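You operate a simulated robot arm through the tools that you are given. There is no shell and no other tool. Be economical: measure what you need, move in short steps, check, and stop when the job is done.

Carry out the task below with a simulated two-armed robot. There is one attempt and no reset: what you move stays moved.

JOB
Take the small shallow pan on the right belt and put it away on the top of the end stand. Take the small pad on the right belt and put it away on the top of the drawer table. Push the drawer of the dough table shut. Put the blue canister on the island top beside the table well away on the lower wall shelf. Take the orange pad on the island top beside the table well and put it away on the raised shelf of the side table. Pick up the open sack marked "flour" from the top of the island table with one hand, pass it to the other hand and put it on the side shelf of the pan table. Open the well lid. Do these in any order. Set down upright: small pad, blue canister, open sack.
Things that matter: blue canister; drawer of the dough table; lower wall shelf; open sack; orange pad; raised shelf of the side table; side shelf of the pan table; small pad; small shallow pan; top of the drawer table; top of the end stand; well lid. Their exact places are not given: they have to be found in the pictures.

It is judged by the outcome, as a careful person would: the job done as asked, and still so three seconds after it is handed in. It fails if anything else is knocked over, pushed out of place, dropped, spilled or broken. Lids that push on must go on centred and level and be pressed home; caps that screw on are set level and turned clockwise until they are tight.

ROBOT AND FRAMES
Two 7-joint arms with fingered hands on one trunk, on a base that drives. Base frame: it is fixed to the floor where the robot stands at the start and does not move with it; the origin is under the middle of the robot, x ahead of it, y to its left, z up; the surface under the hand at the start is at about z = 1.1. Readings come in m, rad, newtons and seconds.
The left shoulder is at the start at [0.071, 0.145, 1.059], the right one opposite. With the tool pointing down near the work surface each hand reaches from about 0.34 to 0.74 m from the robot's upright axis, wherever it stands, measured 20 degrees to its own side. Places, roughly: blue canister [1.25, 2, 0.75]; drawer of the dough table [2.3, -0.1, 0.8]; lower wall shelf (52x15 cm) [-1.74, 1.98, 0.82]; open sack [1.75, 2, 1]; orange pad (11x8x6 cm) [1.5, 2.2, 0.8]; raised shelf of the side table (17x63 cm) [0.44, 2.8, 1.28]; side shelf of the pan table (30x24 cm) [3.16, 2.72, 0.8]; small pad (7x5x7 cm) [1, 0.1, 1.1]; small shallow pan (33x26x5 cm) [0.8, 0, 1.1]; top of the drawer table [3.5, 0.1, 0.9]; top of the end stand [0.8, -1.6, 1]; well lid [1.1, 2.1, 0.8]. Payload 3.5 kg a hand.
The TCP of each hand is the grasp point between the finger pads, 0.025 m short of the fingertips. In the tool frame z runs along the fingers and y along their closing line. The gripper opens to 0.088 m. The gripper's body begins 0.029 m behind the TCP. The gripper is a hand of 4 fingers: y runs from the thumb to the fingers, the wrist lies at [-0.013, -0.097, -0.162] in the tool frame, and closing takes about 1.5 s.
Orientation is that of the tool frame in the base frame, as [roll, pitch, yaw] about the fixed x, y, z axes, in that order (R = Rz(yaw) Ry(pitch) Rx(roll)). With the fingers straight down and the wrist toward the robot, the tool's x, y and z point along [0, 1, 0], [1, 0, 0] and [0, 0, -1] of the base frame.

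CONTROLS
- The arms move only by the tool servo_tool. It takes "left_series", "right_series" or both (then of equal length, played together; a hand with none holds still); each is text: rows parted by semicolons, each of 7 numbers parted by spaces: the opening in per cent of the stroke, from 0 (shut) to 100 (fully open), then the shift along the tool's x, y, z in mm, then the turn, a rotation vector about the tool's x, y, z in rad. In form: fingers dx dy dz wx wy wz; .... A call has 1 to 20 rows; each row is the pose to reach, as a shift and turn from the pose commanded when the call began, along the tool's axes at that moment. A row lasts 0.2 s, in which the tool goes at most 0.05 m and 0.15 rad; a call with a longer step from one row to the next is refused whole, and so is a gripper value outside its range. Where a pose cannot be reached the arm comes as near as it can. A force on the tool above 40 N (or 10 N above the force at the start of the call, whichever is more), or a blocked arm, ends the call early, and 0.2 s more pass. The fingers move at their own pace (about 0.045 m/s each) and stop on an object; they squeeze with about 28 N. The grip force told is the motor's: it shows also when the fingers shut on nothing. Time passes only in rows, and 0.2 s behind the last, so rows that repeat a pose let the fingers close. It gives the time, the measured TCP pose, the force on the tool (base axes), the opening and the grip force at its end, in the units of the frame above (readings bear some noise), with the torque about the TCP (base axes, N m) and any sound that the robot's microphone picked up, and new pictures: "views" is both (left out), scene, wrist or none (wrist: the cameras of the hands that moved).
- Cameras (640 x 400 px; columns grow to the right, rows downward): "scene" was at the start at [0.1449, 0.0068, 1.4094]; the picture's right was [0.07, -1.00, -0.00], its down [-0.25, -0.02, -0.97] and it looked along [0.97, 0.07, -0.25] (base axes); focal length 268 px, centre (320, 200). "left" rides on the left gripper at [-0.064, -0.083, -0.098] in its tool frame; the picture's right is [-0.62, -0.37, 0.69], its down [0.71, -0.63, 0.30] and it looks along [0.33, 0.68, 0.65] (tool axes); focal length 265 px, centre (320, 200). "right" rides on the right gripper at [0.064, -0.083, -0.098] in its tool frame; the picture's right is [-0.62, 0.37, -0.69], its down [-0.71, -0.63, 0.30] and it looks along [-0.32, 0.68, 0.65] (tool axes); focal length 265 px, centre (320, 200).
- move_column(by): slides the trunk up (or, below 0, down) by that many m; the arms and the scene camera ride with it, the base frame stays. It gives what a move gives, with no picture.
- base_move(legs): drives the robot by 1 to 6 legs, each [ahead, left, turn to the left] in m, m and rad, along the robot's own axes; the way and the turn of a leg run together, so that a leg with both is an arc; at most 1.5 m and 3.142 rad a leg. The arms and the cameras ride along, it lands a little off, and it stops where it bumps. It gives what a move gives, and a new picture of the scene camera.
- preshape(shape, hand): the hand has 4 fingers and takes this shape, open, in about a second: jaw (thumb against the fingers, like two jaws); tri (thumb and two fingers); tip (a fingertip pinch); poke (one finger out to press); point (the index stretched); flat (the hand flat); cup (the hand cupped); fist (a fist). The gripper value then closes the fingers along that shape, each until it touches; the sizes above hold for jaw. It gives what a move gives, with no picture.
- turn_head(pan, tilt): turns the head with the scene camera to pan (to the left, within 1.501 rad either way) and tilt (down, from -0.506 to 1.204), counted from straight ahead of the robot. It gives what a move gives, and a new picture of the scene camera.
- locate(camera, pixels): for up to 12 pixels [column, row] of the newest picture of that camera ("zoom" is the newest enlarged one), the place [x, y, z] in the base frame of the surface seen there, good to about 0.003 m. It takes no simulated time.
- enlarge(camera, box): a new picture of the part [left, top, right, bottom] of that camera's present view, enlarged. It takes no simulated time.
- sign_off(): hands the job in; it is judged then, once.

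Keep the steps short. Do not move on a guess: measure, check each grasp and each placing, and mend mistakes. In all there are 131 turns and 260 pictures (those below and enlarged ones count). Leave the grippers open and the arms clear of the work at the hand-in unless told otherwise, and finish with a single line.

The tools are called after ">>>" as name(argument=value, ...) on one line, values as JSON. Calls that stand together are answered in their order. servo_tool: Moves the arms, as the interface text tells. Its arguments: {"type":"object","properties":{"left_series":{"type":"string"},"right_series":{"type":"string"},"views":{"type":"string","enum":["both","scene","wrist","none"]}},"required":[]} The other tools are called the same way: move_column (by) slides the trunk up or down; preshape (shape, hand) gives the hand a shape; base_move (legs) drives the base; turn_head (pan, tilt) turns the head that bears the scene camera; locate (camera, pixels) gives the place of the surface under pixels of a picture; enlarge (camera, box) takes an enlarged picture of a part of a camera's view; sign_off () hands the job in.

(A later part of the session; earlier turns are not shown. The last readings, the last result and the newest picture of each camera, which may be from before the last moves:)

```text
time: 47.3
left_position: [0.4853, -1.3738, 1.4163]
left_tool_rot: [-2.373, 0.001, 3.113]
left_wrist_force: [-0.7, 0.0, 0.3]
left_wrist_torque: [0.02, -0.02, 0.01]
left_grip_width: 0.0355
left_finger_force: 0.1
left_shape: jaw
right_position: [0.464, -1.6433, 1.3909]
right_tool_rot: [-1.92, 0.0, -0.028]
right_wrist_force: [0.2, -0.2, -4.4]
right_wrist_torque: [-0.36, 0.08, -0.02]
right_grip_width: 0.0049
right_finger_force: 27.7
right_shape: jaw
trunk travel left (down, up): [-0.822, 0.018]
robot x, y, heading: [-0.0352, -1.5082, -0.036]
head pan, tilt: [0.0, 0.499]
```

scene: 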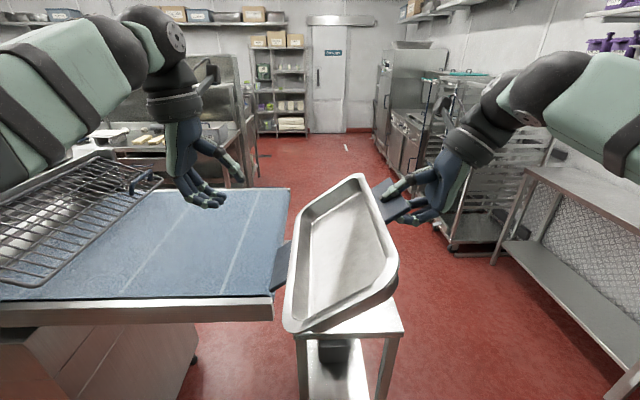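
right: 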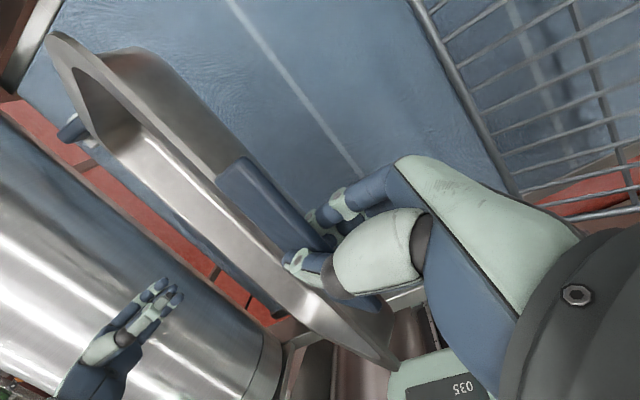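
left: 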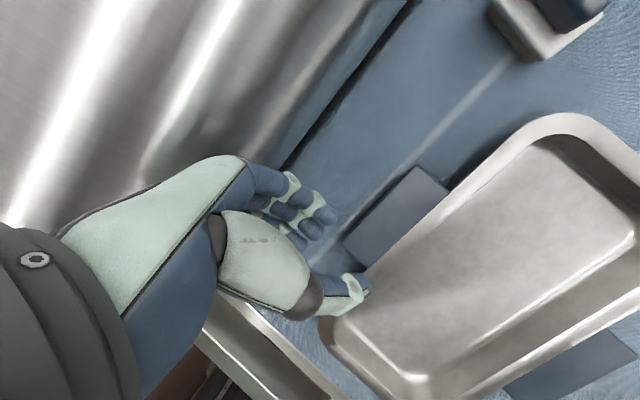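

>>> locate(camera="scene", pixels=[[402, 330], [297, 338], [392, 302], [350, 330], [270, 290], [288, 192], [340, 345], [385, 310], [300, 325], [325, 310], [345, 185], [380, 210]])

>>> enlarge(camera="scene", box=[250, 160, 450, 360])

```text
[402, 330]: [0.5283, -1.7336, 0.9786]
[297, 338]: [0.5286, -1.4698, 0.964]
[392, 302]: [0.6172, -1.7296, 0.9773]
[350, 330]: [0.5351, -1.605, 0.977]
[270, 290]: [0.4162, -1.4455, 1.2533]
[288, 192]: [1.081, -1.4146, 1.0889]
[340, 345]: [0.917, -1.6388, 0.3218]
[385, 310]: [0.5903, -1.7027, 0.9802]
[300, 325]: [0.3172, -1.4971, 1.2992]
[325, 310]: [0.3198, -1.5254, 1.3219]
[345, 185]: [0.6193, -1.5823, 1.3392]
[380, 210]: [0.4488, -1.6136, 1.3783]
```

```text
2.00 times, centred on (350, 260) of scene
```

zoom: 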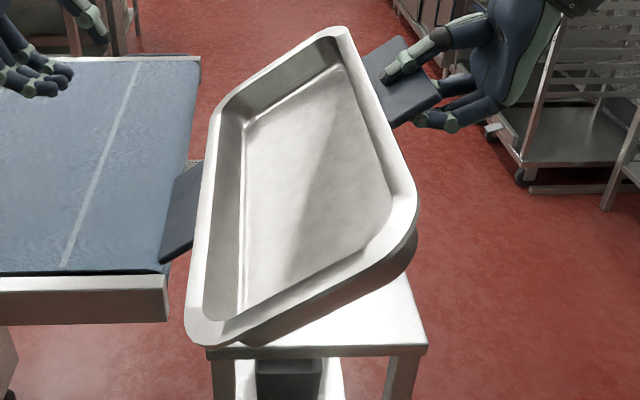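

>>> base_move(legs=[[0, -0.1, 0.034], [0.21, 0, 0]])

```text
time: 49.7
left_position: [0.6792, -1.454, 1.4177]
left_tool_rot: [-2.372, 0.004, -3.137]
left_wrist_force: [-0.3, 0.2, -0.1]
left_wrist_torque: [0.05, -0.01, 0.0]
left_grip_width: 0.0354
left_finger_force: 0.1
left_shape: jaw
right_position: [0.6671, -1.7246, 1.3926]
right_tool_rot: [-1.922, -0.004, 0.007]
right_wrist_force: [-1.3, -0.3, -4.3]
right_wrist_torque: [-0.38, 0.03, -0.01]
right_grip_width: 0.005
right_finger_force: 27.7
right_shape: jaw
trunk travel left (down, up): [-0.822, 0.018]
robot x, y, heading: [0.1665, -1.607, 0.006]
head pan, tilt: [0.0, 0.499]
```

scene: 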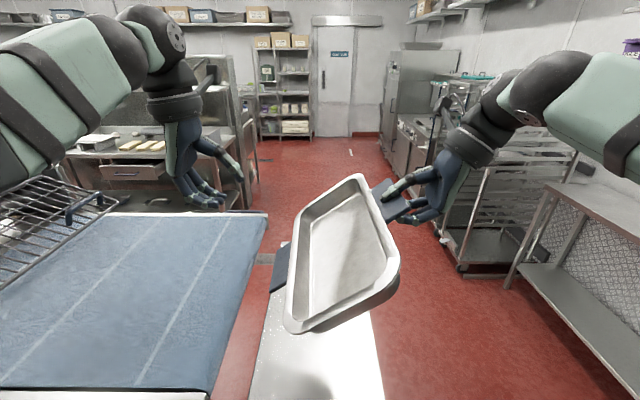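

>>> locate(camera="scene", pixels=[[264, 259], [366, 322], [380, 390], [268, 310], [258, 370], [262, 340], [285, 248], [350, 185], [285, 325], [362, 318]])

>>> servo_tool(right_series="0 13 20 3 0 0 0; 0 26 40 6 0 0 0; 0 38 60 9 0 0 0; 0 50 80 12 0 0 0; 0 53 100 20 0 0 0; 0 53 120 28 0 0 0; 0 53 120 28 0 0 0", views="scene")

```text
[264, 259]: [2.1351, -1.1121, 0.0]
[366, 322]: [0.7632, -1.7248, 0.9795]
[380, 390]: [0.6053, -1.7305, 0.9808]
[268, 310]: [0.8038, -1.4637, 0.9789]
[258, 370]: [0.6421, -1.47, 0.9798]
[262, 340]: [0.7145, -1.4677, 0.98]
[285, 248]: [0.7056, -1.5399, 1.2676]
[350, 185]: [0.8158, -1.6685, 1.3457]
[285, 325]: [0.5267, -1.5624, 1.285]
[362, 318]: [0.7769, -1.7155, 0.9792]
```

```text
time: 51.3
left_position: [0.6866, -1.4554, 1.4165]
left_tool_rot: [-2.372, 0.001, -3.139]
left_wrist_force: [0.4, -0.6, 0.0]
left_wrist_torque: [0.01, 0.05, 0.0]
left_grip_width: 0.0354
left_finger_force: 0.0
left_shape: jaw
right_position: [0.7249, -1.7416, 1.2668]
right_tool_rot: [-1.921, 0.0, 0.007]
right_wrist_force: [-1.1, -0.3, -4.6]
right_wrist_torque: [-0.4, 0.01, -0.01]
right_grip_width: 0.0049
right_finger_force: 27.8
right_shape: jaw
trunk travel left (down, up): [-0.822, 0.018]
robot x, y, heading: [0.166, -1.6095, 0.003]
head pan, tilt: [0.0, 0.499]
```

scene: 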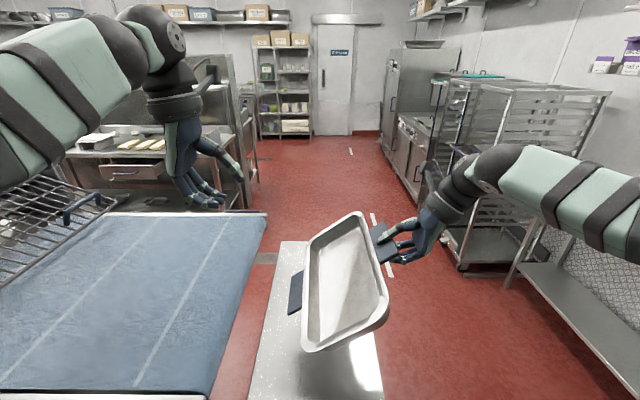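

>>> servo_tool(right_series="0 0 28 10 0 0 0; 0 0 56 20 0 0 0; 0 0 85 31 0 0 0; 0 0 103 38 0 0 0; 0 0 122 44 0 0 0; 0 0 132 48 0 0 0; 0 0 141 51 0 0 0; 0 0 150 55 0 0 0", views="both")

```text
time: 53.1
left_position: [0.6863, -1.4543, 1.416]
left_tool_rot: [-2.37, 0.001, -3.136]
left_wrist_force: [-0.4, 1.2, -0.7]
left_wrist_torque: [-0.04, 0.01, -0.06]
left_grip_width: 0.0355
left_finger_force: 0.1
left_shape: jaw
right_position: [0.7282, -1.7397, 1.108]
right_tool_rot: [-1.92, -0.001, 0.008]
right_wrist_force: [0.2, -1.2, -2.5]
right_wrist_torque: [-0.11, -0.04, 0.01]
right_grip_width: 0.005
right_finger_force: 28.4
right_shape: jaw
trunk travel left (down, up): [-0.822, 0.018]
robot x, y, heading: [0.1698, -1.6108, 0.002]
head pan, tilt: [0.0, 0.499]
```

scene: 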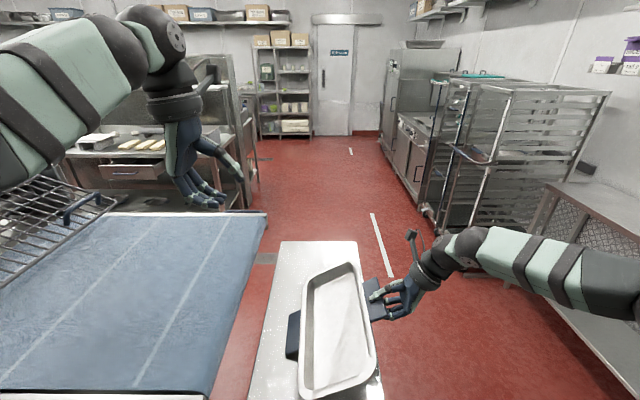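
right: 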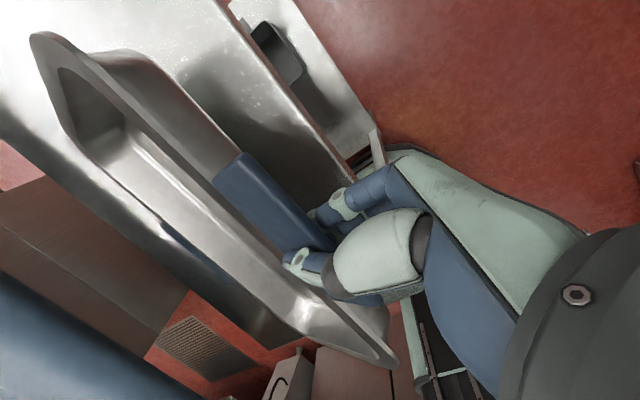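

>>> servo_tool(right_series="0 0 9 3 0 0 0; 0 0 19 7 0 0 0; 0 0 28 10 0 0 0; 0 0 38 14 0 0 0; 0 0 47 17 0 0 0; 0 0 56 21 0 0 0; 0 0 66 24 0 0 0; 0 0 74 27 0 0 0; 0 0 80 29 0 0 0", views="both")

```text
time: 55.1
left_position: [0.6827, -1.4547, 1.4172]
left_tool_rot: [-2.373, 0.002, -3.136]
left_wrist_force: [0.2, 0.2, 0.9]
left_wrist_torque: [0.03, -0.01, -0.01]
left_grip_width: 0.0354
left_finger_force: 0.1
left_shape: jaw
right_position: [0.7243, -1.741, 1.0228]
right_tool_rot: [-1.92, -0.003, 0.005]
right_wrist_force: [0.1, -1.6, 2.3]
right_wrist_torque: [0.64, 0.04, 0.0]
right_grip_width: 0.0065
right_finger_force: 27.8
right_shape: jaw
trunk travel left (down, up): [-0.822, 0.018]
robot x, y, heading: [0.1678, -1.6061, 0.004]
head pan, tilt: [0.0, 0.499]
```

scene: 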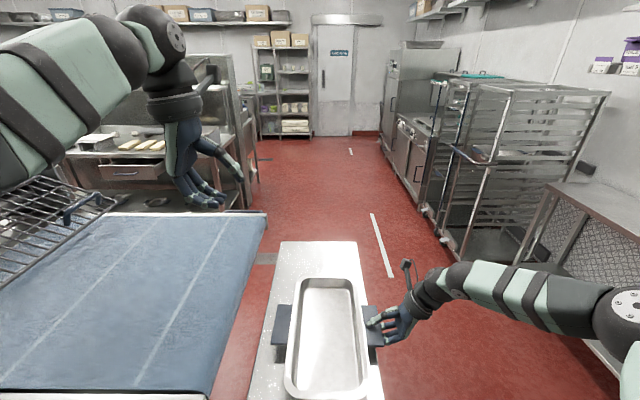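
right: 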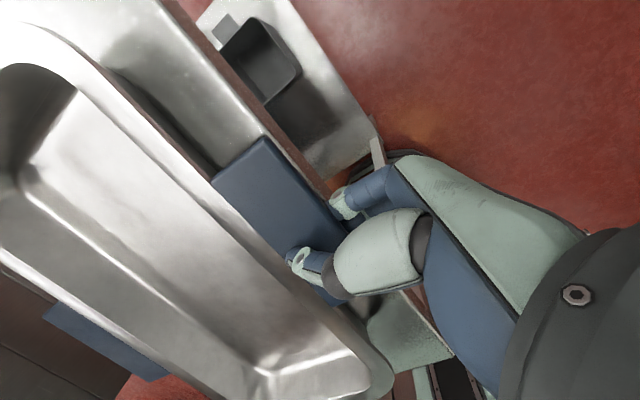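

>>> servo_tool(right_series="15 0 0 0 0 0 0; 28 0 0 0 0 0 0; 28 0 0 0 0 0 0; 28 0 8 -22 0 0 0; 28 0 16 -45 0 0 0; 28 0 27 -75 0 0 0; 28 0 10 -110 0 0 0; 28 0 -30 -130 0 0 0; 28 0 -70 -145 0 0 0", views="scene")

```text
time: 57.1
left_position: [0.6835, -1.4539, 1.4172]
left_tool_rot: [-2.371, 0.003, -3.136]
left_wrist_force: [-0.2, 0.0, -0.7]
left_wrist_torque: [0.02, 0.01, 0.01]
left_grip_width: 0.0356
left_finger_force: 0.0
left_shape: jaw
right_position: [0.7238, -1.8494, 1.1417]
right_tool_rot: [-1.921, -0.001, 0.008]
right_wrist_force: [1.0, -0.3, 0.5]
right_wrist_torque: [-0.02, 0.02, -0.02]
right_grip_width: 0.0245
right_finger_force: 0.1
right_shape: jaw
trunk travel left (down, up): [-0.822, 0.018]
robot x, y, heading: [0.1675, -1.6065, 0.006]
head pan, tilt: [0.0, 0.499]
```

scene: 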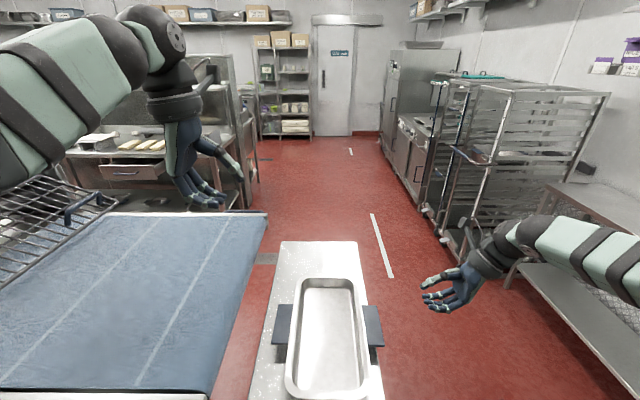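

The pan sits on the stand. Now I'll lift both hands back to the fingers-down pose.

>>> servo_tool(left_series="60 2 -1 -7 -0.046 0.046 0.114; 60 4 -3 -15 -0.093 0.093 0.229; 60 6 -4 -22 -0.139 0.139 0.343; 60 7 -6 -30 -0.185 0.185 0.457; 60 9 -7 -37 -0.232 0.232 0.572; 60 11 -9 -45 -0.278 0.278 0.686; 60 13 -10 -52 -0.324 0.324 0.8; 60 15 -12 -60 -0.37 0.37 0.914; 60 17 -13 -67 -0.417 0.417 1.029; 60 18 -15 -75 -0.463 0.463 1.143; 60 20 -16 -82 -0.509 0.509 1.257; 60 22 -18 -90 -0.556 0.556 1.372; 60 24 -19 -97 -0.602 0.602 1.486", right_series="60 -5 -27 -6 -0.073 -0.073 -0.104; 60 -10 -55 -12 -0.146 -0.146 -0.209; 60 -15 -82 -18 -0.219 -0.219 -0.313; 60 -20 -109 -23 -0.291 -0.291 -0.417; 60 -25 -137 -29 -0.364 -0.364 -0.522; 60 -30 -164 -35 -0.437 -0.437 -0.626; 60 -34 -191 -41 -0.51 -0.51 -0.73; 60 -39 -218 -47 -0.583 -0.583 -0.834; 60 -44 -246 -53 -0.656 -0.656 -0.939; 60 -49 -273 -58 -0.728 -0.728 -1.043; 60 -54 -300 -64 -0.801 -0.801 -1.147; 60 -59 -328 -70 -0.874 -0.874 -1.252; 60 -64 -355 -76 -0.947 -0.947 -1.356", views="scene")

```text
time: 59.9
left_position: [0.6579, -1.3994, 1.5006]
left_tool_rot: [3.14, -0.002, 1.572]
left_wrist_force: [-1.1, 0.2, 0.3]
left_wrist_torque: [-0.01, -0.01, 0.04]
left_grip_width: 0.0524
left_finger_force: 0.1
left_shape: jaw
right_position: [0.6584, -1.8008, 1.4986]
right_tool_rot: [3.139, 0.002, 1.58]
right_wrist_force: [0.8, 0.1, 0.1]
right_wrist_torque: [0.0, -0.01, -0.04]
right_grip_width: 0.0524
right_finger_force: 0.2
right_shape: jaw
trunk travel left (down, up): [-0.822, 0.018]
robot x, y, heading: [0.1671, -1.608, 0.002]
head pan, tilt: [0.0, 0.499]
```

scene: 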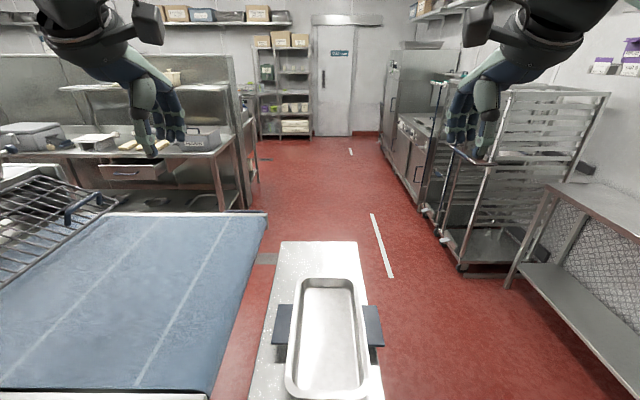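

>>> locate(camera="scene", pixels=[[130, 172], [222, 208], [200, 152], [245, 203], [463, 268], [440, 225], [265, 258], [505, 285], [30, 160], [120, 285], [300, 130], [130, 163]])

>>> enlarge(camera="scene", box=[0, 100, 260, 260])

```text
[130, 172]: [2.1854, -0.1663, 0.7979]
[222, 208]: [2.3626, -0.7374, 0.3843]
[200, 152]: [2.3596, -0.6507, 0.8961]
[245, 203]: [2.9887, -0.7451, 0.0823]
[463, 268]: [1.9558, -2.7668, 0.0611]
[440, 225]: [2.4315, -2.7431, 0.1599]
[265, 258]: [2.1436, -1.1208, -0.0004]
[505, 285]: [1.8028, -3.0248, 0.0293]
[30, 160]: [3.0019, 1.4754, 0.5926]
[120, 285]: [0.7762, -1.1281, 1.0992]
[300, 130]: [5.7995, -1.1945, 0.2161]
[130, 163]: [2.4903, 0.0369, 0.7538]
```

```text
2.46 times, centred on (130, 180) of scene
```

zoom: 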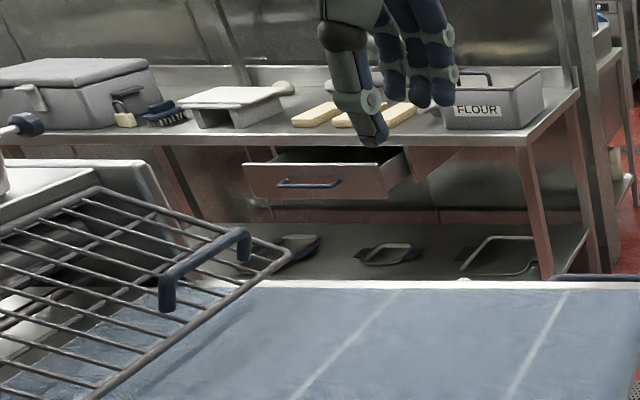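

>>> base_move(legs=[[-0.25, 0, 0], [0, -0.62, 0], [1.5, 0, 0], [0.2, 0, 1.57]])

```text
time: 75.5
left_position: [1.3099, -1.5937, 1.5002]
left_tool_rot: [3.14, -0.003, -3.129]
left_wrist_force: [-0.6, -0.2, -0.1]
left_wrist_torque: [0.02, 0.02, 0.03]
left_grip_width: 0.052
left_finger_force: 0.0
left_shape: jaw
right_position: [1.7122, -1.5892, 1.4974]
right_tool_rot: [3.14, 0.0, -3.125]
right_wrist_force: [0.4, 0.4, -0.3]
right_wrist_torque: [-0.04, 0.02, 0.02]
right_grip_width: 0.0524
right_finger_force: 0.0
right_shape: jaw
trunk travel left (down, up): [-0.822, 0.018]
robot x, y, heading: [1.5219, -2.0851, 1.578]
head pan, tilt: [0.0, 0.499]
cut short: leg 4
```

scene: 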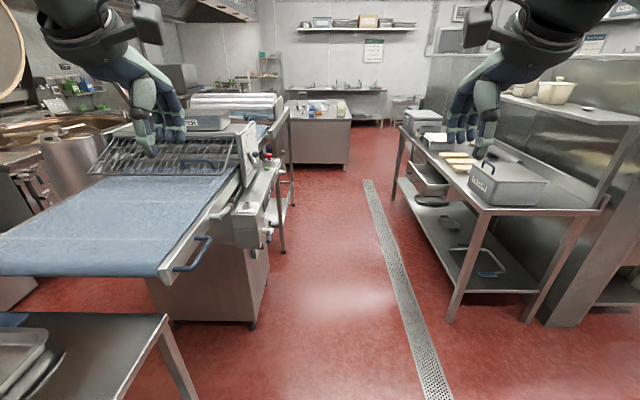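

>>> turn_head(pan=0.9, tilt=0.8)

>>> locate(camera="scene", pixels=[[320, 200], [320, 300], [200, 200], [400, 150]])

```text
time: 76.7
left_position: [1.3107, -1.5946, 1.499]
left_tool_rot: [3.14, 0.001, -3.128]
left_wrist_force: [0.0, -0.4, -0.4]
left_wrist_torque: [0.01, 0.0, -0.01]
left_grip_width: 0.0526
left_finger_force: 0.0
left_shape: jaw
right_position: [1.712, -1.589, 1.4973]
right_tool_rot: [3.139, 0.001, -3.126]
right_wrist_force: [0.4, 0.7, 0.7]
right_wrist_torque: [-0.04, 0.0, -0.02]
right_grip_width: 0.0523
right_finger_force: 0.0
right_shape: jaw
trunk travel left (down, up): [-0.822, 0.018]
robot x, y, heading: [1.519, -2.0833, 1.58]
head pan, tilt: [0.901, 0.799]
```

scene: 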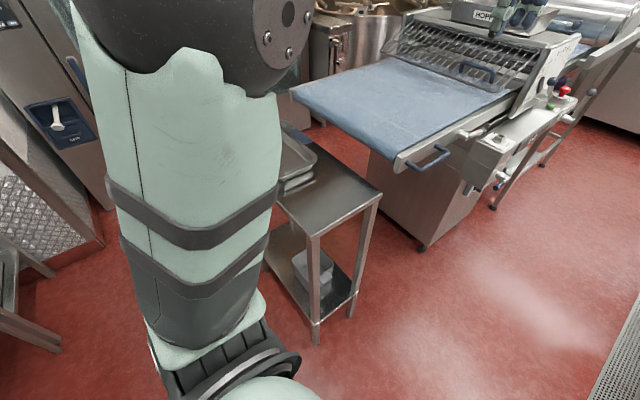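

```text
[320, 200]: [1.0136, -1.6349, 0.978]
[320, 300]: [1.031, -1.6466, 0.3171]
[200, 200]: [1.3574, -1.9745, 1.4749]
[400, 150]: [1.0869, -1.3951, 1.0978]
```

>>> base_move(legs=[[1.2, -0.12, 0], [1.18, 0, 0], [0, 0, 1.56]])

>>> turn_head(pan=0.2, tilt=0.6)

```text
time: 92.4
left_position: [1.0524, 0.1495, 1.5005]
left_tool_rot: [3.139, 0.0, -1.548]
left_wrist_force: [0.1, 0.4, 0.5]
left_wrist_torque: [0.0, -0.01, 0.0]
left_grip_width: 0.0526
left_finger_force: 0.0
left_shape: jaw
right_position: [1.0449, 0.5504, 1.4973]
right_tool_rot: [3.139, 0.0, -1.545]
right_wrist_force: [0.1, -1.2, 0.0]
right_wrist_torque: [0.0, 0.02, 0.02]
right_grip_width: 0.0527
right_finger_force: 0.1
right_shape: jaw
trunk travel left (down, up): [-0.822, 0.018]
robot x, y, heading: [1.5386, 0.3673, -3.121]
head pan, tilt: [0.901, 0.799]
```

scene: 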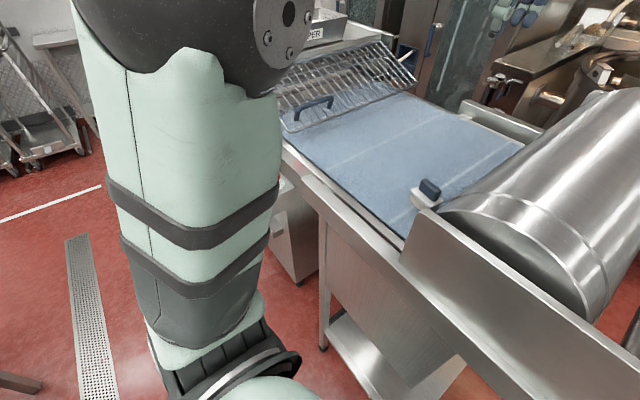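

```text
time: 93.4
left_position: [1.0523, 0.1504, 1.4993]
left_tool_rot: [3.14, -0.002, -1.548]
left_wrist_force: [0.6, -0.1, -0.7]
left_wrist_torque: [-0.02, 0.02, 0.01]
left_grip_width: 0.0527
left_finger_force: 0.1
left_shape: jaw
right_position: [1.0436, 0.5501, 1.498]
right_tool_rot: [3.14, 0.001, -1.545]
right_wrist_force: [0.1, -0.1, -0.7]
right_wrist_torque: [0.0, 0.02, -0.01]
right_grip_width: 0.0525
right_finger_force: 0.1
right_shape: jaw
trunk travel left (down, up): [-0.822, 0.018]
robot x, y, heading: [1.5389, 0.3667, -3.124]
head pan, tilt: [0.201, 0.6]
```

scene: 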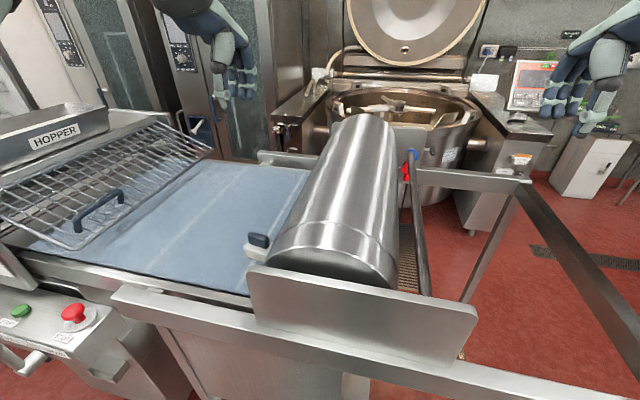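

>>> enlarge(camera="scene", box=[220, 210, 300, 270])

>>> locate(camera="zoom", pixels=[[300, 195], [230, 200], [375, 200], [295, 235], [230, 240], [360, 250], [215, 300], [330, 330], [210, 270], [300, 300]])

```text
6.67 times, centred on (260, 240) of scene
```

zoom: 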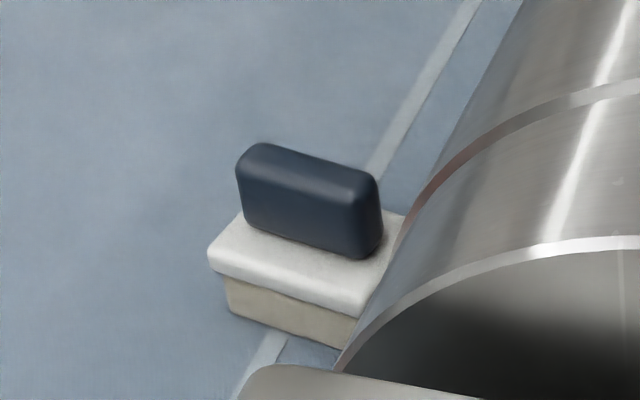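

```text
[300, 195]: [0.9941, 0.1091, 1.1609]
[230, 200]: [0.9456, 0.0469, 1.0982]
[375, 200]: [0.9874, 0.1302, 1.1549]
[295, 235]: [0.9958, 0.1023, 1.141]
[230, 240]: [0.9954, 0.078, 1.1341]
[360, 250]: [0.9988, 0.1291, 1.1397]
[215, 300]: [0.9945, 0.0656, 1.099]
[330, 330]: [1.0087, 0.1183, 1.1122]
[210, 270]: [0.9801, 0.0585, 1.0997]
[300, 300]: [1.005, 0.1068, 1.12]
```

>>> locate(camera="scene", pixels=[[255, 270], [300, 275], [470, 310], [300, 240], [285, 255], [330, 215], [335, 255], [120, 292]])

>>> servo_tool(left_series="60 -10 10 45 0 0 0; 60 -20 20 90 0 0 0; 60 -30 35 135 0 0 0; 60 -44 67 170 0 0 0; 60 -44 67 170 0 0 0", views="both")

```text
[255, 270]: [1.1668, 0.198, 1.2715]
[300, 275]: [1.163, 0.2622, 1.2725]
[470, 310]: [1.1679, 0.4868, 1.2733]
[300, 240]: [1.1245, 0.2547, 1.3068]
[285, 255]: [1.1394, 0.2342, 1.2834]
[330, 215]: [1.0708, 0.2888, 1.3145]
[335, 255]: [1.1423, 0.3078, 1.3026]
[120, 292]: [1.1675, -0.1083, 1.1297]
```

```text
time: 94.6
left_position: [0.988, 0.1951, 1.326]
left_tool_rot: [3.139, -0.002, -1.548]
left_wrist_force: [-0.1, 0.2, 0.2]
left_wrist_torque: [-0.06, 0.02, 0.0]
left_grip_width: 0.0526
left_finger_force: 0.0
left_shape: jaw
right_position: [1.0433, 0.5513, 1.4975]
right_tool_rot: [3.14, 0.001, -1.543]
right_wrist_force: [0.0, -0.3, 0.3]
right_wrist_torque: [-0.01, 0.01, 0.0]
right_grip_width: 0.0522
right_finger_force: 0.0
right_shape: jaw
trunk travel left (down, up): [-0.822, 0.018]
robot x, y, heading: [1.5411, 0.367, -3.126]
head pan, tilt: [0.201, 0.6]
```

scene: 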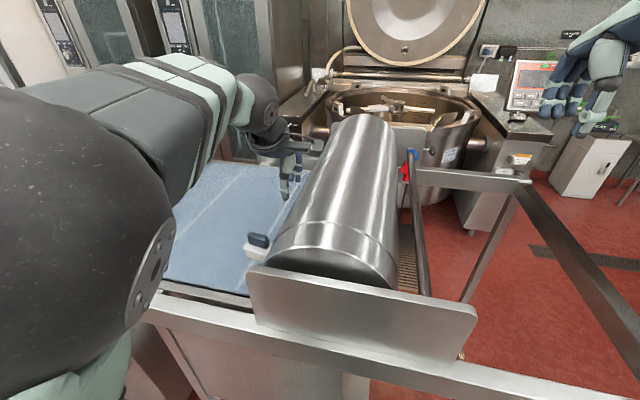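
left: 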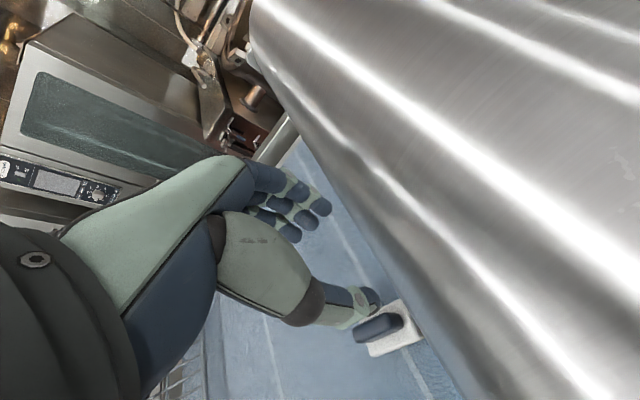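

>>> servo_tool(left_series="60 44 0 -5 0 0 0; 60 88 0 -5 0 0 0; 60 88 -3 30 0 0 0; 60 88 -3 75 0 0 0; 60 88 -3 100 0 0 0; 60 88 -3 100 0 0 0", views="both")

```text
time: 96.0
left_position: [0.9891, 0.1037, 1.228]
left_tool_rot: [3.139, -0.003, -1.547]
left_wrist_force: [0.4, -0.1, 0.5]
left_wrist_torque: [0.0, 0.02, 0.01]
left_grip_width: 0.0524
left_finger_force: 0.1
left_shape: jaw
right_position: [1.0455, 0.5518, 1.4982]
right_tool_rot: [3.139, 0.001, -1.544]
right_wrist_force: [0.3, 0.0, 0.0]
right_wrist_torque: [-0.02, 0.01, -0.03]
right_grip_width: 0.0525
right_finger_force: 0.1
right_shape: jaw
trunk travel left (down, up): [-0.822, 0.018]
robot x, y, heading: [1.538, 0.3624, -3.117]
head pan, tilt: [0.201, 0.6]
```

scene: 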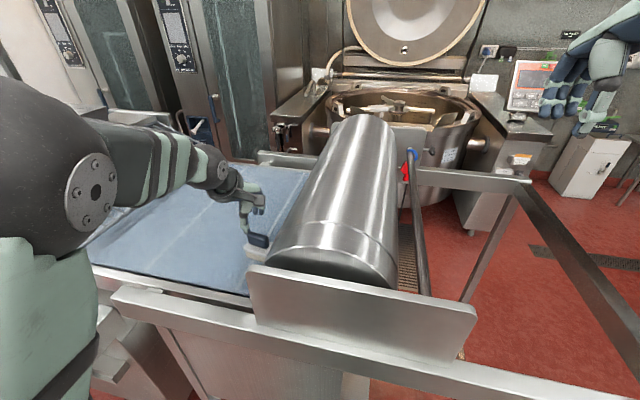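
left: 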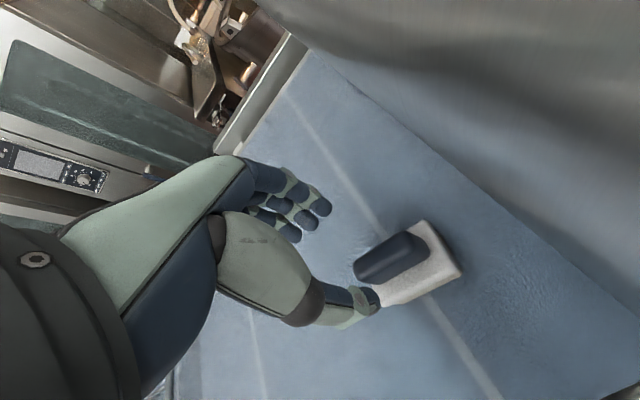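

>>> servo_tool(left_series="60 -2 2 25 0 0 0; 60 -2 2 50 0 0 0; 60 -2 2 66 0 0 0; 0 -2 2 66 0 0 0; 0 -2 2 66 0 0 0; 0 -2 2 66 0 0 0; 0 -2 2 66 0 0 0; 0 -2 2 66 0 0 0; 0 -2 2 66 0 0 0; 0 -2 2 66 0 0 0", views="wrist")

```text
time: 98.2
left_position: [0.9853, 0.1061, 1.1626]
left_tool_rot: [3.138, 0.0, -1.547]
left_wrist_force: [-0.1, -0.7, -0.8]
left_wrist_torque: [0.01, 0.0, 0.01]
left_grip_width: 0.012
left_finger_force: 27.9
left_shape: jaw
right_position: [1.0434, 0.5503, 1.4981]
right_tool_rot: [3.141, 0.0, -1.543]
right_wrist_force: [-0.6, -0.9, 0.4]
right_wrist_torque: [-0.01, 0.01, -0.01]
right_grip_width: 0.0525
right_finger_force: 0.1
right_shape: jaw
trunk travel left (down, up): [-0.822, 0.018]
robot x, y, heading: [1.5393, 0.3628, -3.123]
head pan, tilt: [0.201, 0.6]
```

left: 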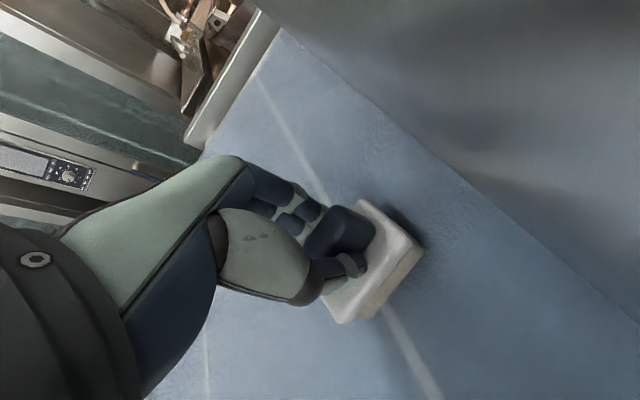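

Grip reads 12 mm around the pad's handle. I'll lift straight up.

>>> servo_tool(left_series="0 0 0 -30 0 0 0; 0 0 0 -70 0 0 0; 0 0 0 -120 0 0 0; 0 0 0 -170 0 0 0; 0 0 0 -220 0 0 0; 0 0 -30 -260 0 0 0; 0 0 -60 -290 0 0 0; 0 0 -70 -290 0 0 0", views="both")

```text
time: 100.0
left_position: [1.0581, 0.1065, 1.4555]
left_tool_rot: [3.141, -0.002, -1.547]
left_wrist_force: [0.6, 0.5, -0.6]
left_wrist_torque: [-0.02, 0.0, -0.02]
left_grip_width: 0.0117
left_finger_force: 28.1
left_shape: jaw
right_position: [1.0435, 0.55, 1.4973]
right_tool_rot: [3.141, 0.0, -1.544]
right_wrist_force: [-0.7, -1.1, -0.4]
right_wrist_torque: [0.0, 0.05, 0.01]
right_grip_width: 0.0523
right_finger_force: 0.0
right_shape: jaw
trunk travel left (down, up): [-0.822, 0.018]
robot x, y, heading: [1.5389, 0.3654, -3.117]
head pan, tilt: [0.201, 0.6]
```

scene: 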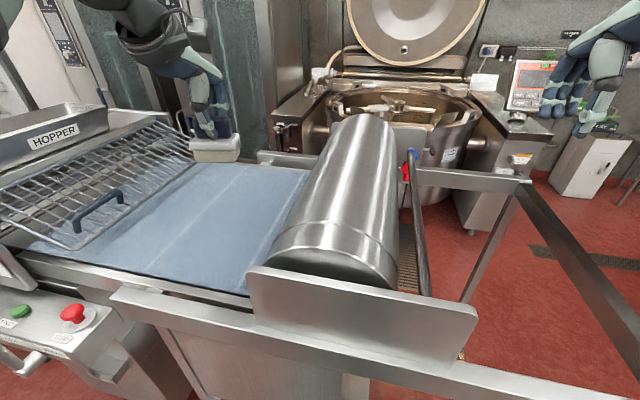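
left: 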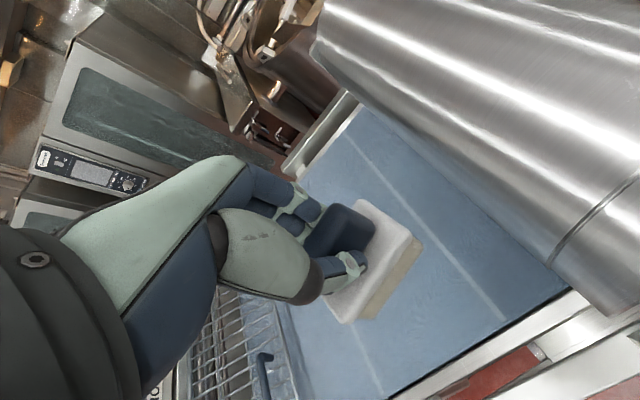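

>>> base_move(legs=[[0, 0, 1.56], [0, 0, 1.55]])

>>> turn_head(pan=0.0, tilt=0.4)

```text
time: 107.9
left_position: [2.0395, 0.5893, 1.4553]
left_tool_rot: [3.14, -0.003, 1.522]
left_wrist_force: [-0.4, 0.2, -0.7]
left_wrist_torque: [0.0, 0.0, 0.04]
left_grip_width: 0.0113
left_finger_force: 27.9
left_shape: jaw
right_position: [2.0196, 0.1451, 1.4977]
right_tool_rot: [3.14, -0.001, 1.521]
right_wrist_force: [0.6, 0.1, 0.1]
right_wrist_torque: [-0.02, -0.02, 0.02]
right_grip_width: 0.0525
right_finger_force: 0.1
right_shape: jaw
trunk travel left (down, up): [-0.822, 0.018]
robot x, y, heading: [1.5411, 0.3646, -0.051]
head pan, tilt: [0.201, 0.6]
```

scene: 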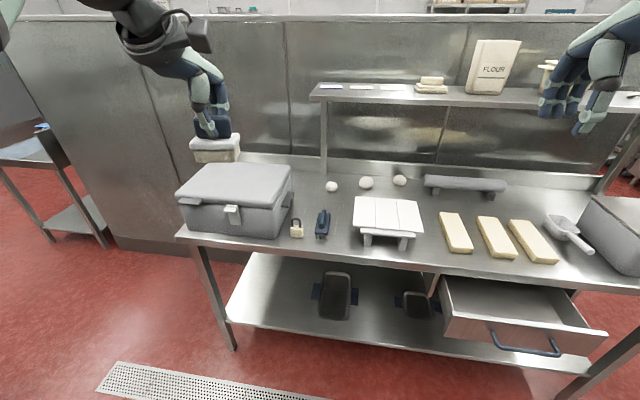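

```text
time: 108.7
left_position: [2.0402, 0.591, 1.4556]
left_tool_rot: [3.14, 0.0, 1.521]
left_wrist_force: [-0.4, -1.2, -0.6]
left_wrist_torque: [0.01, 0.0, -0.05]
left_grip_width: 0.0115
left_finger_force: 27.8
left_shape: jaw
right_position: [2.0205, 0.1462, 1.4967]
right_tool_rot: [-3.141, -0.001, 1.52]
right_wrist_force: [0.9, -0.4, -0.6]
right_wrist_torque: [0.01, 0.0, 0.0]
right_grip_width: 0.0526
right_finger_force: 0.0
right_shape: jaw
trunk travel left (down, up): [-0.822, 0.018]
robot x, y, heading: [1.5437, 0.3635, -0.051]
head pan, tilt: [0.0, 0.4]
```

scene: 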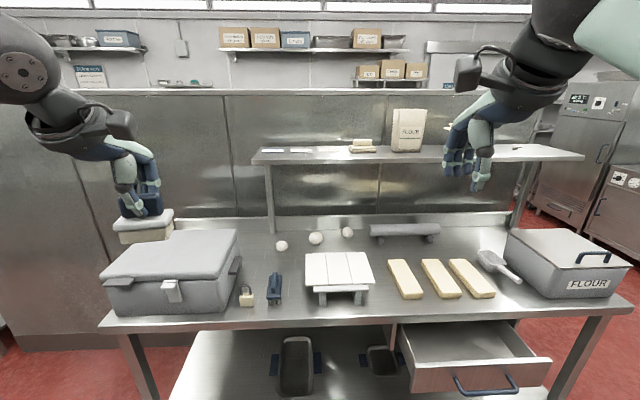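

>>> locate(camera="scene", pixels=[[420, 375], [480, 370], [540, 368], [487, 390], [410, 367], [548, 355], [500, 330], [320, 316], [550, 300], [150, 90], [100, 340], [30, 330]])

```text
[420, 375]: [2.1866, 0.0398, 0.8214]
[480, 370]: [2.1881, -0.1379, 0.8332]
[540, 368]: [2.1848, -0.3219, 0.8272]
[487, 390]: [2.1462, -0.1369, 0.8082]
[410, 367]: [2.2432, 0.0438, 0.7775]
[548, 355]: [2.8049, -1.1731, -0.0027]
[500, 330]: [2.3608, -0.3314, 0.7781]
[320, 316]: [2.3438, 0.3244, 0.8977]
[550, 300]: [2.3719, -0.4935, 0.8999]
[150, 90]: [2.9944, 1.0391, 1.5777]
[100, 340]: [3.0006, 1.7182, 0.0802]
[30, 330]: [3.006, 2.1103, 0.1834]
```

>>> base_move(legs=[[-0.05, -0.31, 0.05]])

>>> move_column(by=-0.35)

>>> preshape(hand="right", shape="fist")

>>> servo_tool(right_series="0 0 0 0 0 0.0 0; 0 0 0 0 -0.14 0 0; 0 0 0 0 -0.28 0 0; 0 0 0 0 -0.42 0 0; 0 0 0 0 -0.56 0 0; 0 0 0 0 -0.7 0 0; 0 0 0 0 -0.84 0 0; 0 0 0 0 -0.98 0 0; 0 0 0 0 -1.12 0 0; 0 0 0 0 -1.26 0 0; 0 0 0 0 -1.4 0 0; 0 0 0 0 -1.5 0 0; 0 0 0 0 -1.5 0 0", views="scene")

```text
time: 110.7
left_position: [1.9695, 0.3138, 1.4545]
left_tool_rot: [3.14, 0.001, 1.571]
left_wrist_force: [-0.5, -0.6, 0.1]
left_wrist_torque: [-0.02, 0.04, 0.0]
left_grip_width: 0.0114
left_finger_force: 27.9
left_shape: jaw
right_position: [1.9721, -0.1297, 1.4971]
right_tool_rot: [3.14, 0.004, 1.574]
right_wrist_force: [0.0, 0.4, 0.5]
right_wrist_torque: [0.01, 0.03, 0.0]
right_grip_width: 0.0525
right_finger_force: 0.0
right_shape: jaw
trunk travel left (down, up): [-0.822, 0.018]
robot x, y, heading: [1.4804, 0.0596, -0.003]
head pan, tilt: [0.0, 0.4]
```

scene: 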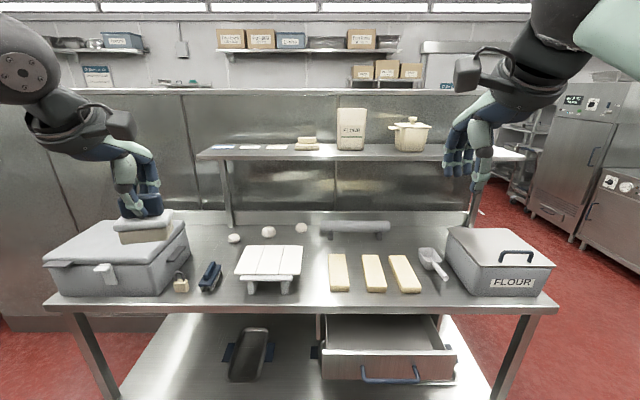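

```text
time: 114.2
left_position: [1.9684, 0.3111, 1.1065]
left_tool_rot: [3.14, 0.0, 1.57]
left_wrist_force: [0.9, 0.2, -0.8]
left_wrist_torque: [-0.02, 0.01, 0.01]
left_grip_width: 0.0116
left_finger_force: 28.2
left_shape: jaw
right_position: [1.9721, -0.1336, 1.1495]
right_tool_rot: [3.14, 0.001, 1.576]
right_wrist_force: [0.8, 0.6, 0.7]
right_wrist_torque: [-0.02, 0.0, -0.02]
right_grip_width: 0.0526
right_finger_force: 0.0
right_shape: jaw
trunk travel left (down, up): [-0.472, 0.368]
robot x, y, heading: [1.4852, 0.0605, -0.005]
head pan, tilt: [0.0, 0.4]
```

```text
time: 115.1
left_position: [1.9691, 0.3107, 1.1049]
left_tool_rot: [3.139, -0.001, 1.57]
left_wrist_force: [-0.3, -0.1, -0.7]
left_wrist_torque: [-0.02, -0.01, 0.04]
left_grip_width: 0.0116
left_finger_force: 27.7
left_shape: jaw
right_position: [1.9731, -0.1339, 1.1474]
right_tool_rot: [3.14, 0.0, 1.574]
right_wrist_force: [0.0, 0.2, 0.5]
right_wrist_torque: [0.0, -0.01, -0.01]
right_grip_width: 0.0
right_finger_force: 0.0
right_shape: fist
trunk travel left (down, up): [-0.472, 0.368]
robot x, y, heading: [1.4784, 0.0644, 0.001]
head pan, tilt: [0.0, 0.4]
```

```text
time: 117.9
left_position: [1.9684, 0.3107, 1.1061]
left_tool_rot: [3.14, 0.001, 1.571]
left_wrist_force: [0.2, 0.6, -0.6]
left_wrist_torque: [0.0, -0.03, 0.0]
left_grip_width: 0.0117
left_finger_force: 27.8
left_shape: jaw
right_position: [1.9723, -0.1354, 1.1486]
right_tool_rot: [1.64, 0.001, 1.569]
right_wrist_force: [0.9, -0.7, -0.3]
right_wrist_torque: [-0.02, -0.02, -0.01]
right_grip_width: 0.0001
right_finger_force: 0.1
right_shape: fist
trunk travel left (down, up): [-0.472, 0.368]
robot x, y, heading: [1.4787, 0.0646, -0.002]
head pan, tilt: [0.0, 0.4]
```

scene: 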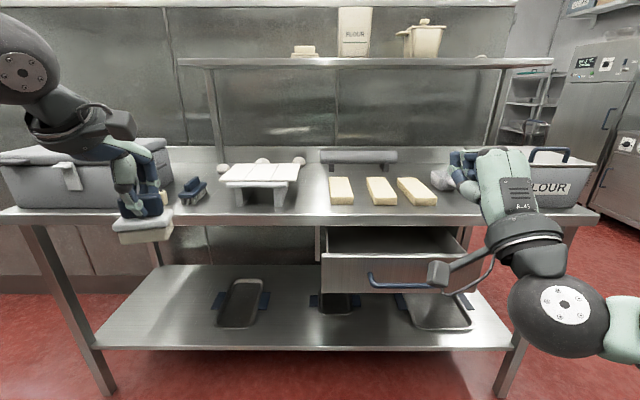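

>>> servo_tool(right_series="0 0 -40 0 0 0 0; 0 0 -80 0 0 0 0; 0 0 -120 0 0 0 0; 0 0 -160 0 0 0 0; 0 0 -200 0 0 0 0; 0 0 -240 0 0 0 0; 0 0 -280 0 0 0 0; 0 0 -295 0 0 0 0; 0 0 -295 20 0 0 0; 0 0 -293 50 0 0 0; 0 0 -292 80 0 0 0", views="both")

```text
time: 120.3
left_position: [1.9686, 0.3112, 1.1053]
left_tool_rot: [3.138, 0.002, 1.571]
left_wrist_force: [-0.7, -0.2, -0.1]
left_wrist_torque: [0.05, -0.01, 0.03]
left_grip_width: 0.0115
left_finger_force: 28.9
left_shape: jaw
right_position: [2.0379, -0.1277, 0.8817]
right_tool_rot: [1.64, 0.001, 1.572]
right_wrist_force: [0.2, 0.1, -1.7]
right_wrist_torque: [-0.02, 0.0, -0.01]
right_grip_width: 0.0
right_finger_force: 0.0
right_shape: fist
right hand out of reach, approached as far as the arm can: row 1, 2, 3, 6, 7, 8, 9, 10, 11
trunk travel left (down, up): [-0.472, 0.368]
robot x, y, heading: [1.4784, 0.0616, -0.003]
head pan, tilt: [0.0, 0.4]
```

scene: 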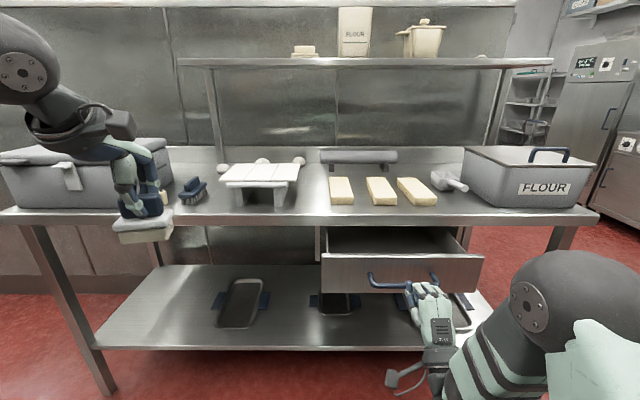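
right: 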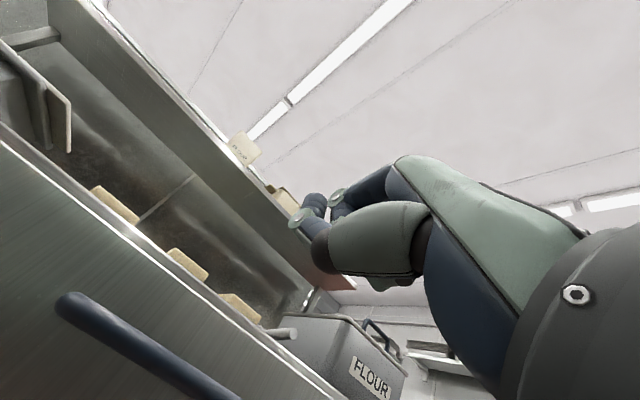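

>>> locate(camera="scene", pixels=[[420, 290], [432, 290], [440, 300], [425, 310], [372, 278], [435, 280], [405, 288], [400, 262], [400, 252]])

>>> enlarge(camera="scene", box=[350, 220, 500, 400])

```text
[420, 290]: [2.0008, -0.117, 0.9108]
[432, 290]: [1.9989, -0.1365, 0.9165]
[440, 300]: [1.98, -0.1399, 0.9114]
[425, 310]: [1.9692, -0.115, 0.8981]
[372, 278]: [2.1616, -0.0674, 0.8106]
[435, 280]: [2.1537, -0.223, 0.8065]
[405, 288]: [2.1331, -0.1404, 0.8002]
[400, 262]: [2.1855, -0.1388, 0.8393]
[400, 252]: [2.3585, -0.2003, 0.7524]
```

```text
2.22 times, centred on (425, 310) of scene
```

zoom: 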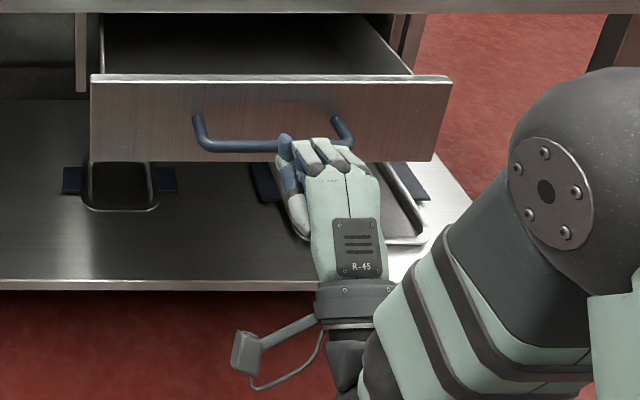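

>>> move_column(by=-0.075)

>>> servo_tool(left_series="0 0 0 -40 0 0 0; 0 0 0 -80 0 0 0; 0 0 0 -120 0 0 0; 0 0 0 -160 0 0 0; 0 0 0 -200 0 0 0", views="none")

>>> base_move(legs=[[0.16, 0, 0]])

```text
time: 121.4
left_position: [1.9684, 0.3112, 1.0313]
left_tool_rot: [3.139, -0.001, 1.571]
left_wrist_force: [-0.8, 0.2, -0.3]
left_wrist_torque: [-0.01, 0.01, 0.0]
left_grip_width: 0.0117
left_finger_force: 27.8
left_shape: jaw
right_position: [2.0361, -0.1275, 0.8064]
right_tool_rot: [1.639, 0.0, 1.576]
right_wrist_force: [-0.3, 0.2, -0.6]
right_wrist_torque: [-0.01, 0.02, -0.01]
right_grip_width: 0.0
right_finger_force: 0.2
right_shape: fist
trunk travel left (down, up): [-0.397, 0.443]
robot x, y, heading: [1.4834, 0.0639, 0.002]
head pan, tilt: [0.0, 0.4]
```

```text
time: 122.6
left_position: [1.9626, 0.3141, 1.171]
left_tool_rot: [3.141, 0.0, 1.571]
left_wrist_force: [0.6, -0.7, -0.4]
left_wrist_torque: [0.0, -0.02, 0.01]
left_grip_width: 0.0114
left_finger_force: 27.9
left_shape: jaw
left hand out of reach, approached as far as the arm can: row 4, 5
right_position: [2.0365, -0.1274, 0.8066]
right_tool_rot: [1.64, 0.001, 1.574]
right_wrist_force: [0.2, -0.7, 0.4]
right_wrist_torque: [0.01, -0.04, 0.0]
right_grip_width: 0.0
right_finger_force: 0.1
right_shape: fist
trunk travel left (down, up): [-0.397, 0.443]
robot x, y, heading: [1.4817, 0.0635, -0.001]
head pan, tilt: [0.0, 0.4]
```

```text
time: 124.0
left_position: [2.1225, 0.3152, 1.1698]
left_tool_rot: [-3.141, -0.001, 1.573]
left_wrist_force: [-0.4, -0.7, -1.2]
left_wrist_torque: [0.01, 0.01, 0.0]
left_grip_width: 0.0115
left_finger_force: 27.7
left_shape: jaw
right_position: [2.1984, -0.1268, 0.8049]
right_tool_rot: [1.641, 0.001, 1.576]
right_wrist_force: [0.3, -0.8, -0.2]
right_wrist_torque: [0.0, 0.02, -0.01]
right_grip_width: 0.0001
right_finger_force: 0.2
right_shape: fist
trunk travel left (down, up): [-0.397, 0.443]
robot x, y, heading: [1.6395, 0.0661, 0.005]
head pan, tilt: [0.0, 0.4]
```

scene: 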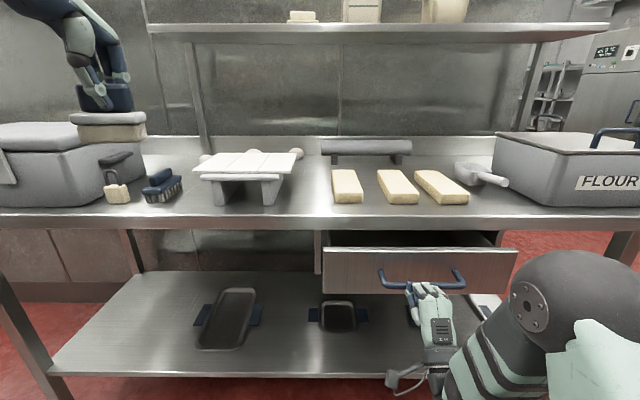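

>>> locate(camera="scene", pixels=[[350, 265], [500, 265], [420, 252], [380, 275], [430, 288]])

>>> base_move(legs=[[0.08, 0, 0]])

>>> locate(camera="scene", pixels=[[350, 265], [500, 265], [420, 252], [380, 275], [430, 288]])

```text
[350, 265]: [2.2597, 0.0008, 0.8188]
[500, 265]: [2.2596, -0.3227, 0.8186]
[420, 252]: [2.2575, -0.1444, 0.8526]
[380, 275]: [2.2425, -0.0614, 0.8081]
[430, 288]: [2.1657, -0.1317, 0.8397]
```

```text
time: 125.1
left_position: [2.1876, 0.3146, 1.1706]
left_tool_rot: [-3.14, -0.001, 1.574]
left_wrist_force: [0.2, -0.6, 0.2]
left_wrist_torque: [0.0, 0.0, -0.01]
left_grip_width: 0.0119
left_finger_force: 27.7
left_shape: jaw
right_position: [2.2598, -0.1257, 0.8037]
right_tool_rot: [1.645, -0.002, 1.58]
right_wrist_force: [-1.5, 0.3, -1.0]
right_wrist_torque: [0.01, -0.02, 0.02]
right_grip_width: 0.0
right_finger_force: 0.0
right_shape: fist
trunk travel left (down, up): [-0.397, 0.443]
robot x, y, heading: [1.7061, 0.0616, -0.003]
head pan, tilt: [0.0, 0.4]
stopped in leg 1: the force on the tool passed its limit at 68 N (the readings are from after the stop); the commanded pose is now the measured one
```

scene: 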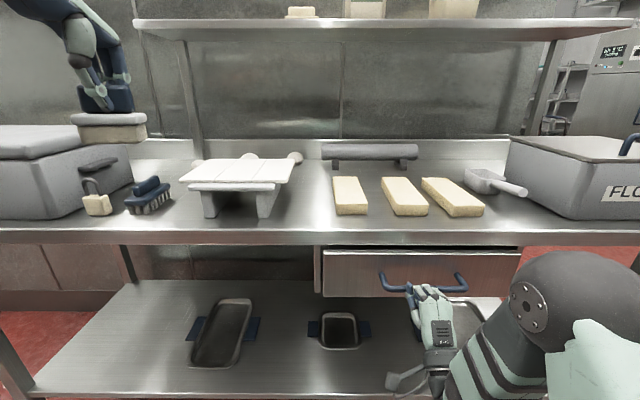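

```text
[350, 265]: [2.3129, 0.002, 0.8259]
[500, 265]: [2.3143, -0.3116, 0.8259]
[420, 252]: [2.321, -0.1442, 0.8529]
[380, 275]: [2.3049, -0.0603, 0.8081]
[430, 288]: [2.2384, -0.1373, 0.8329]
```

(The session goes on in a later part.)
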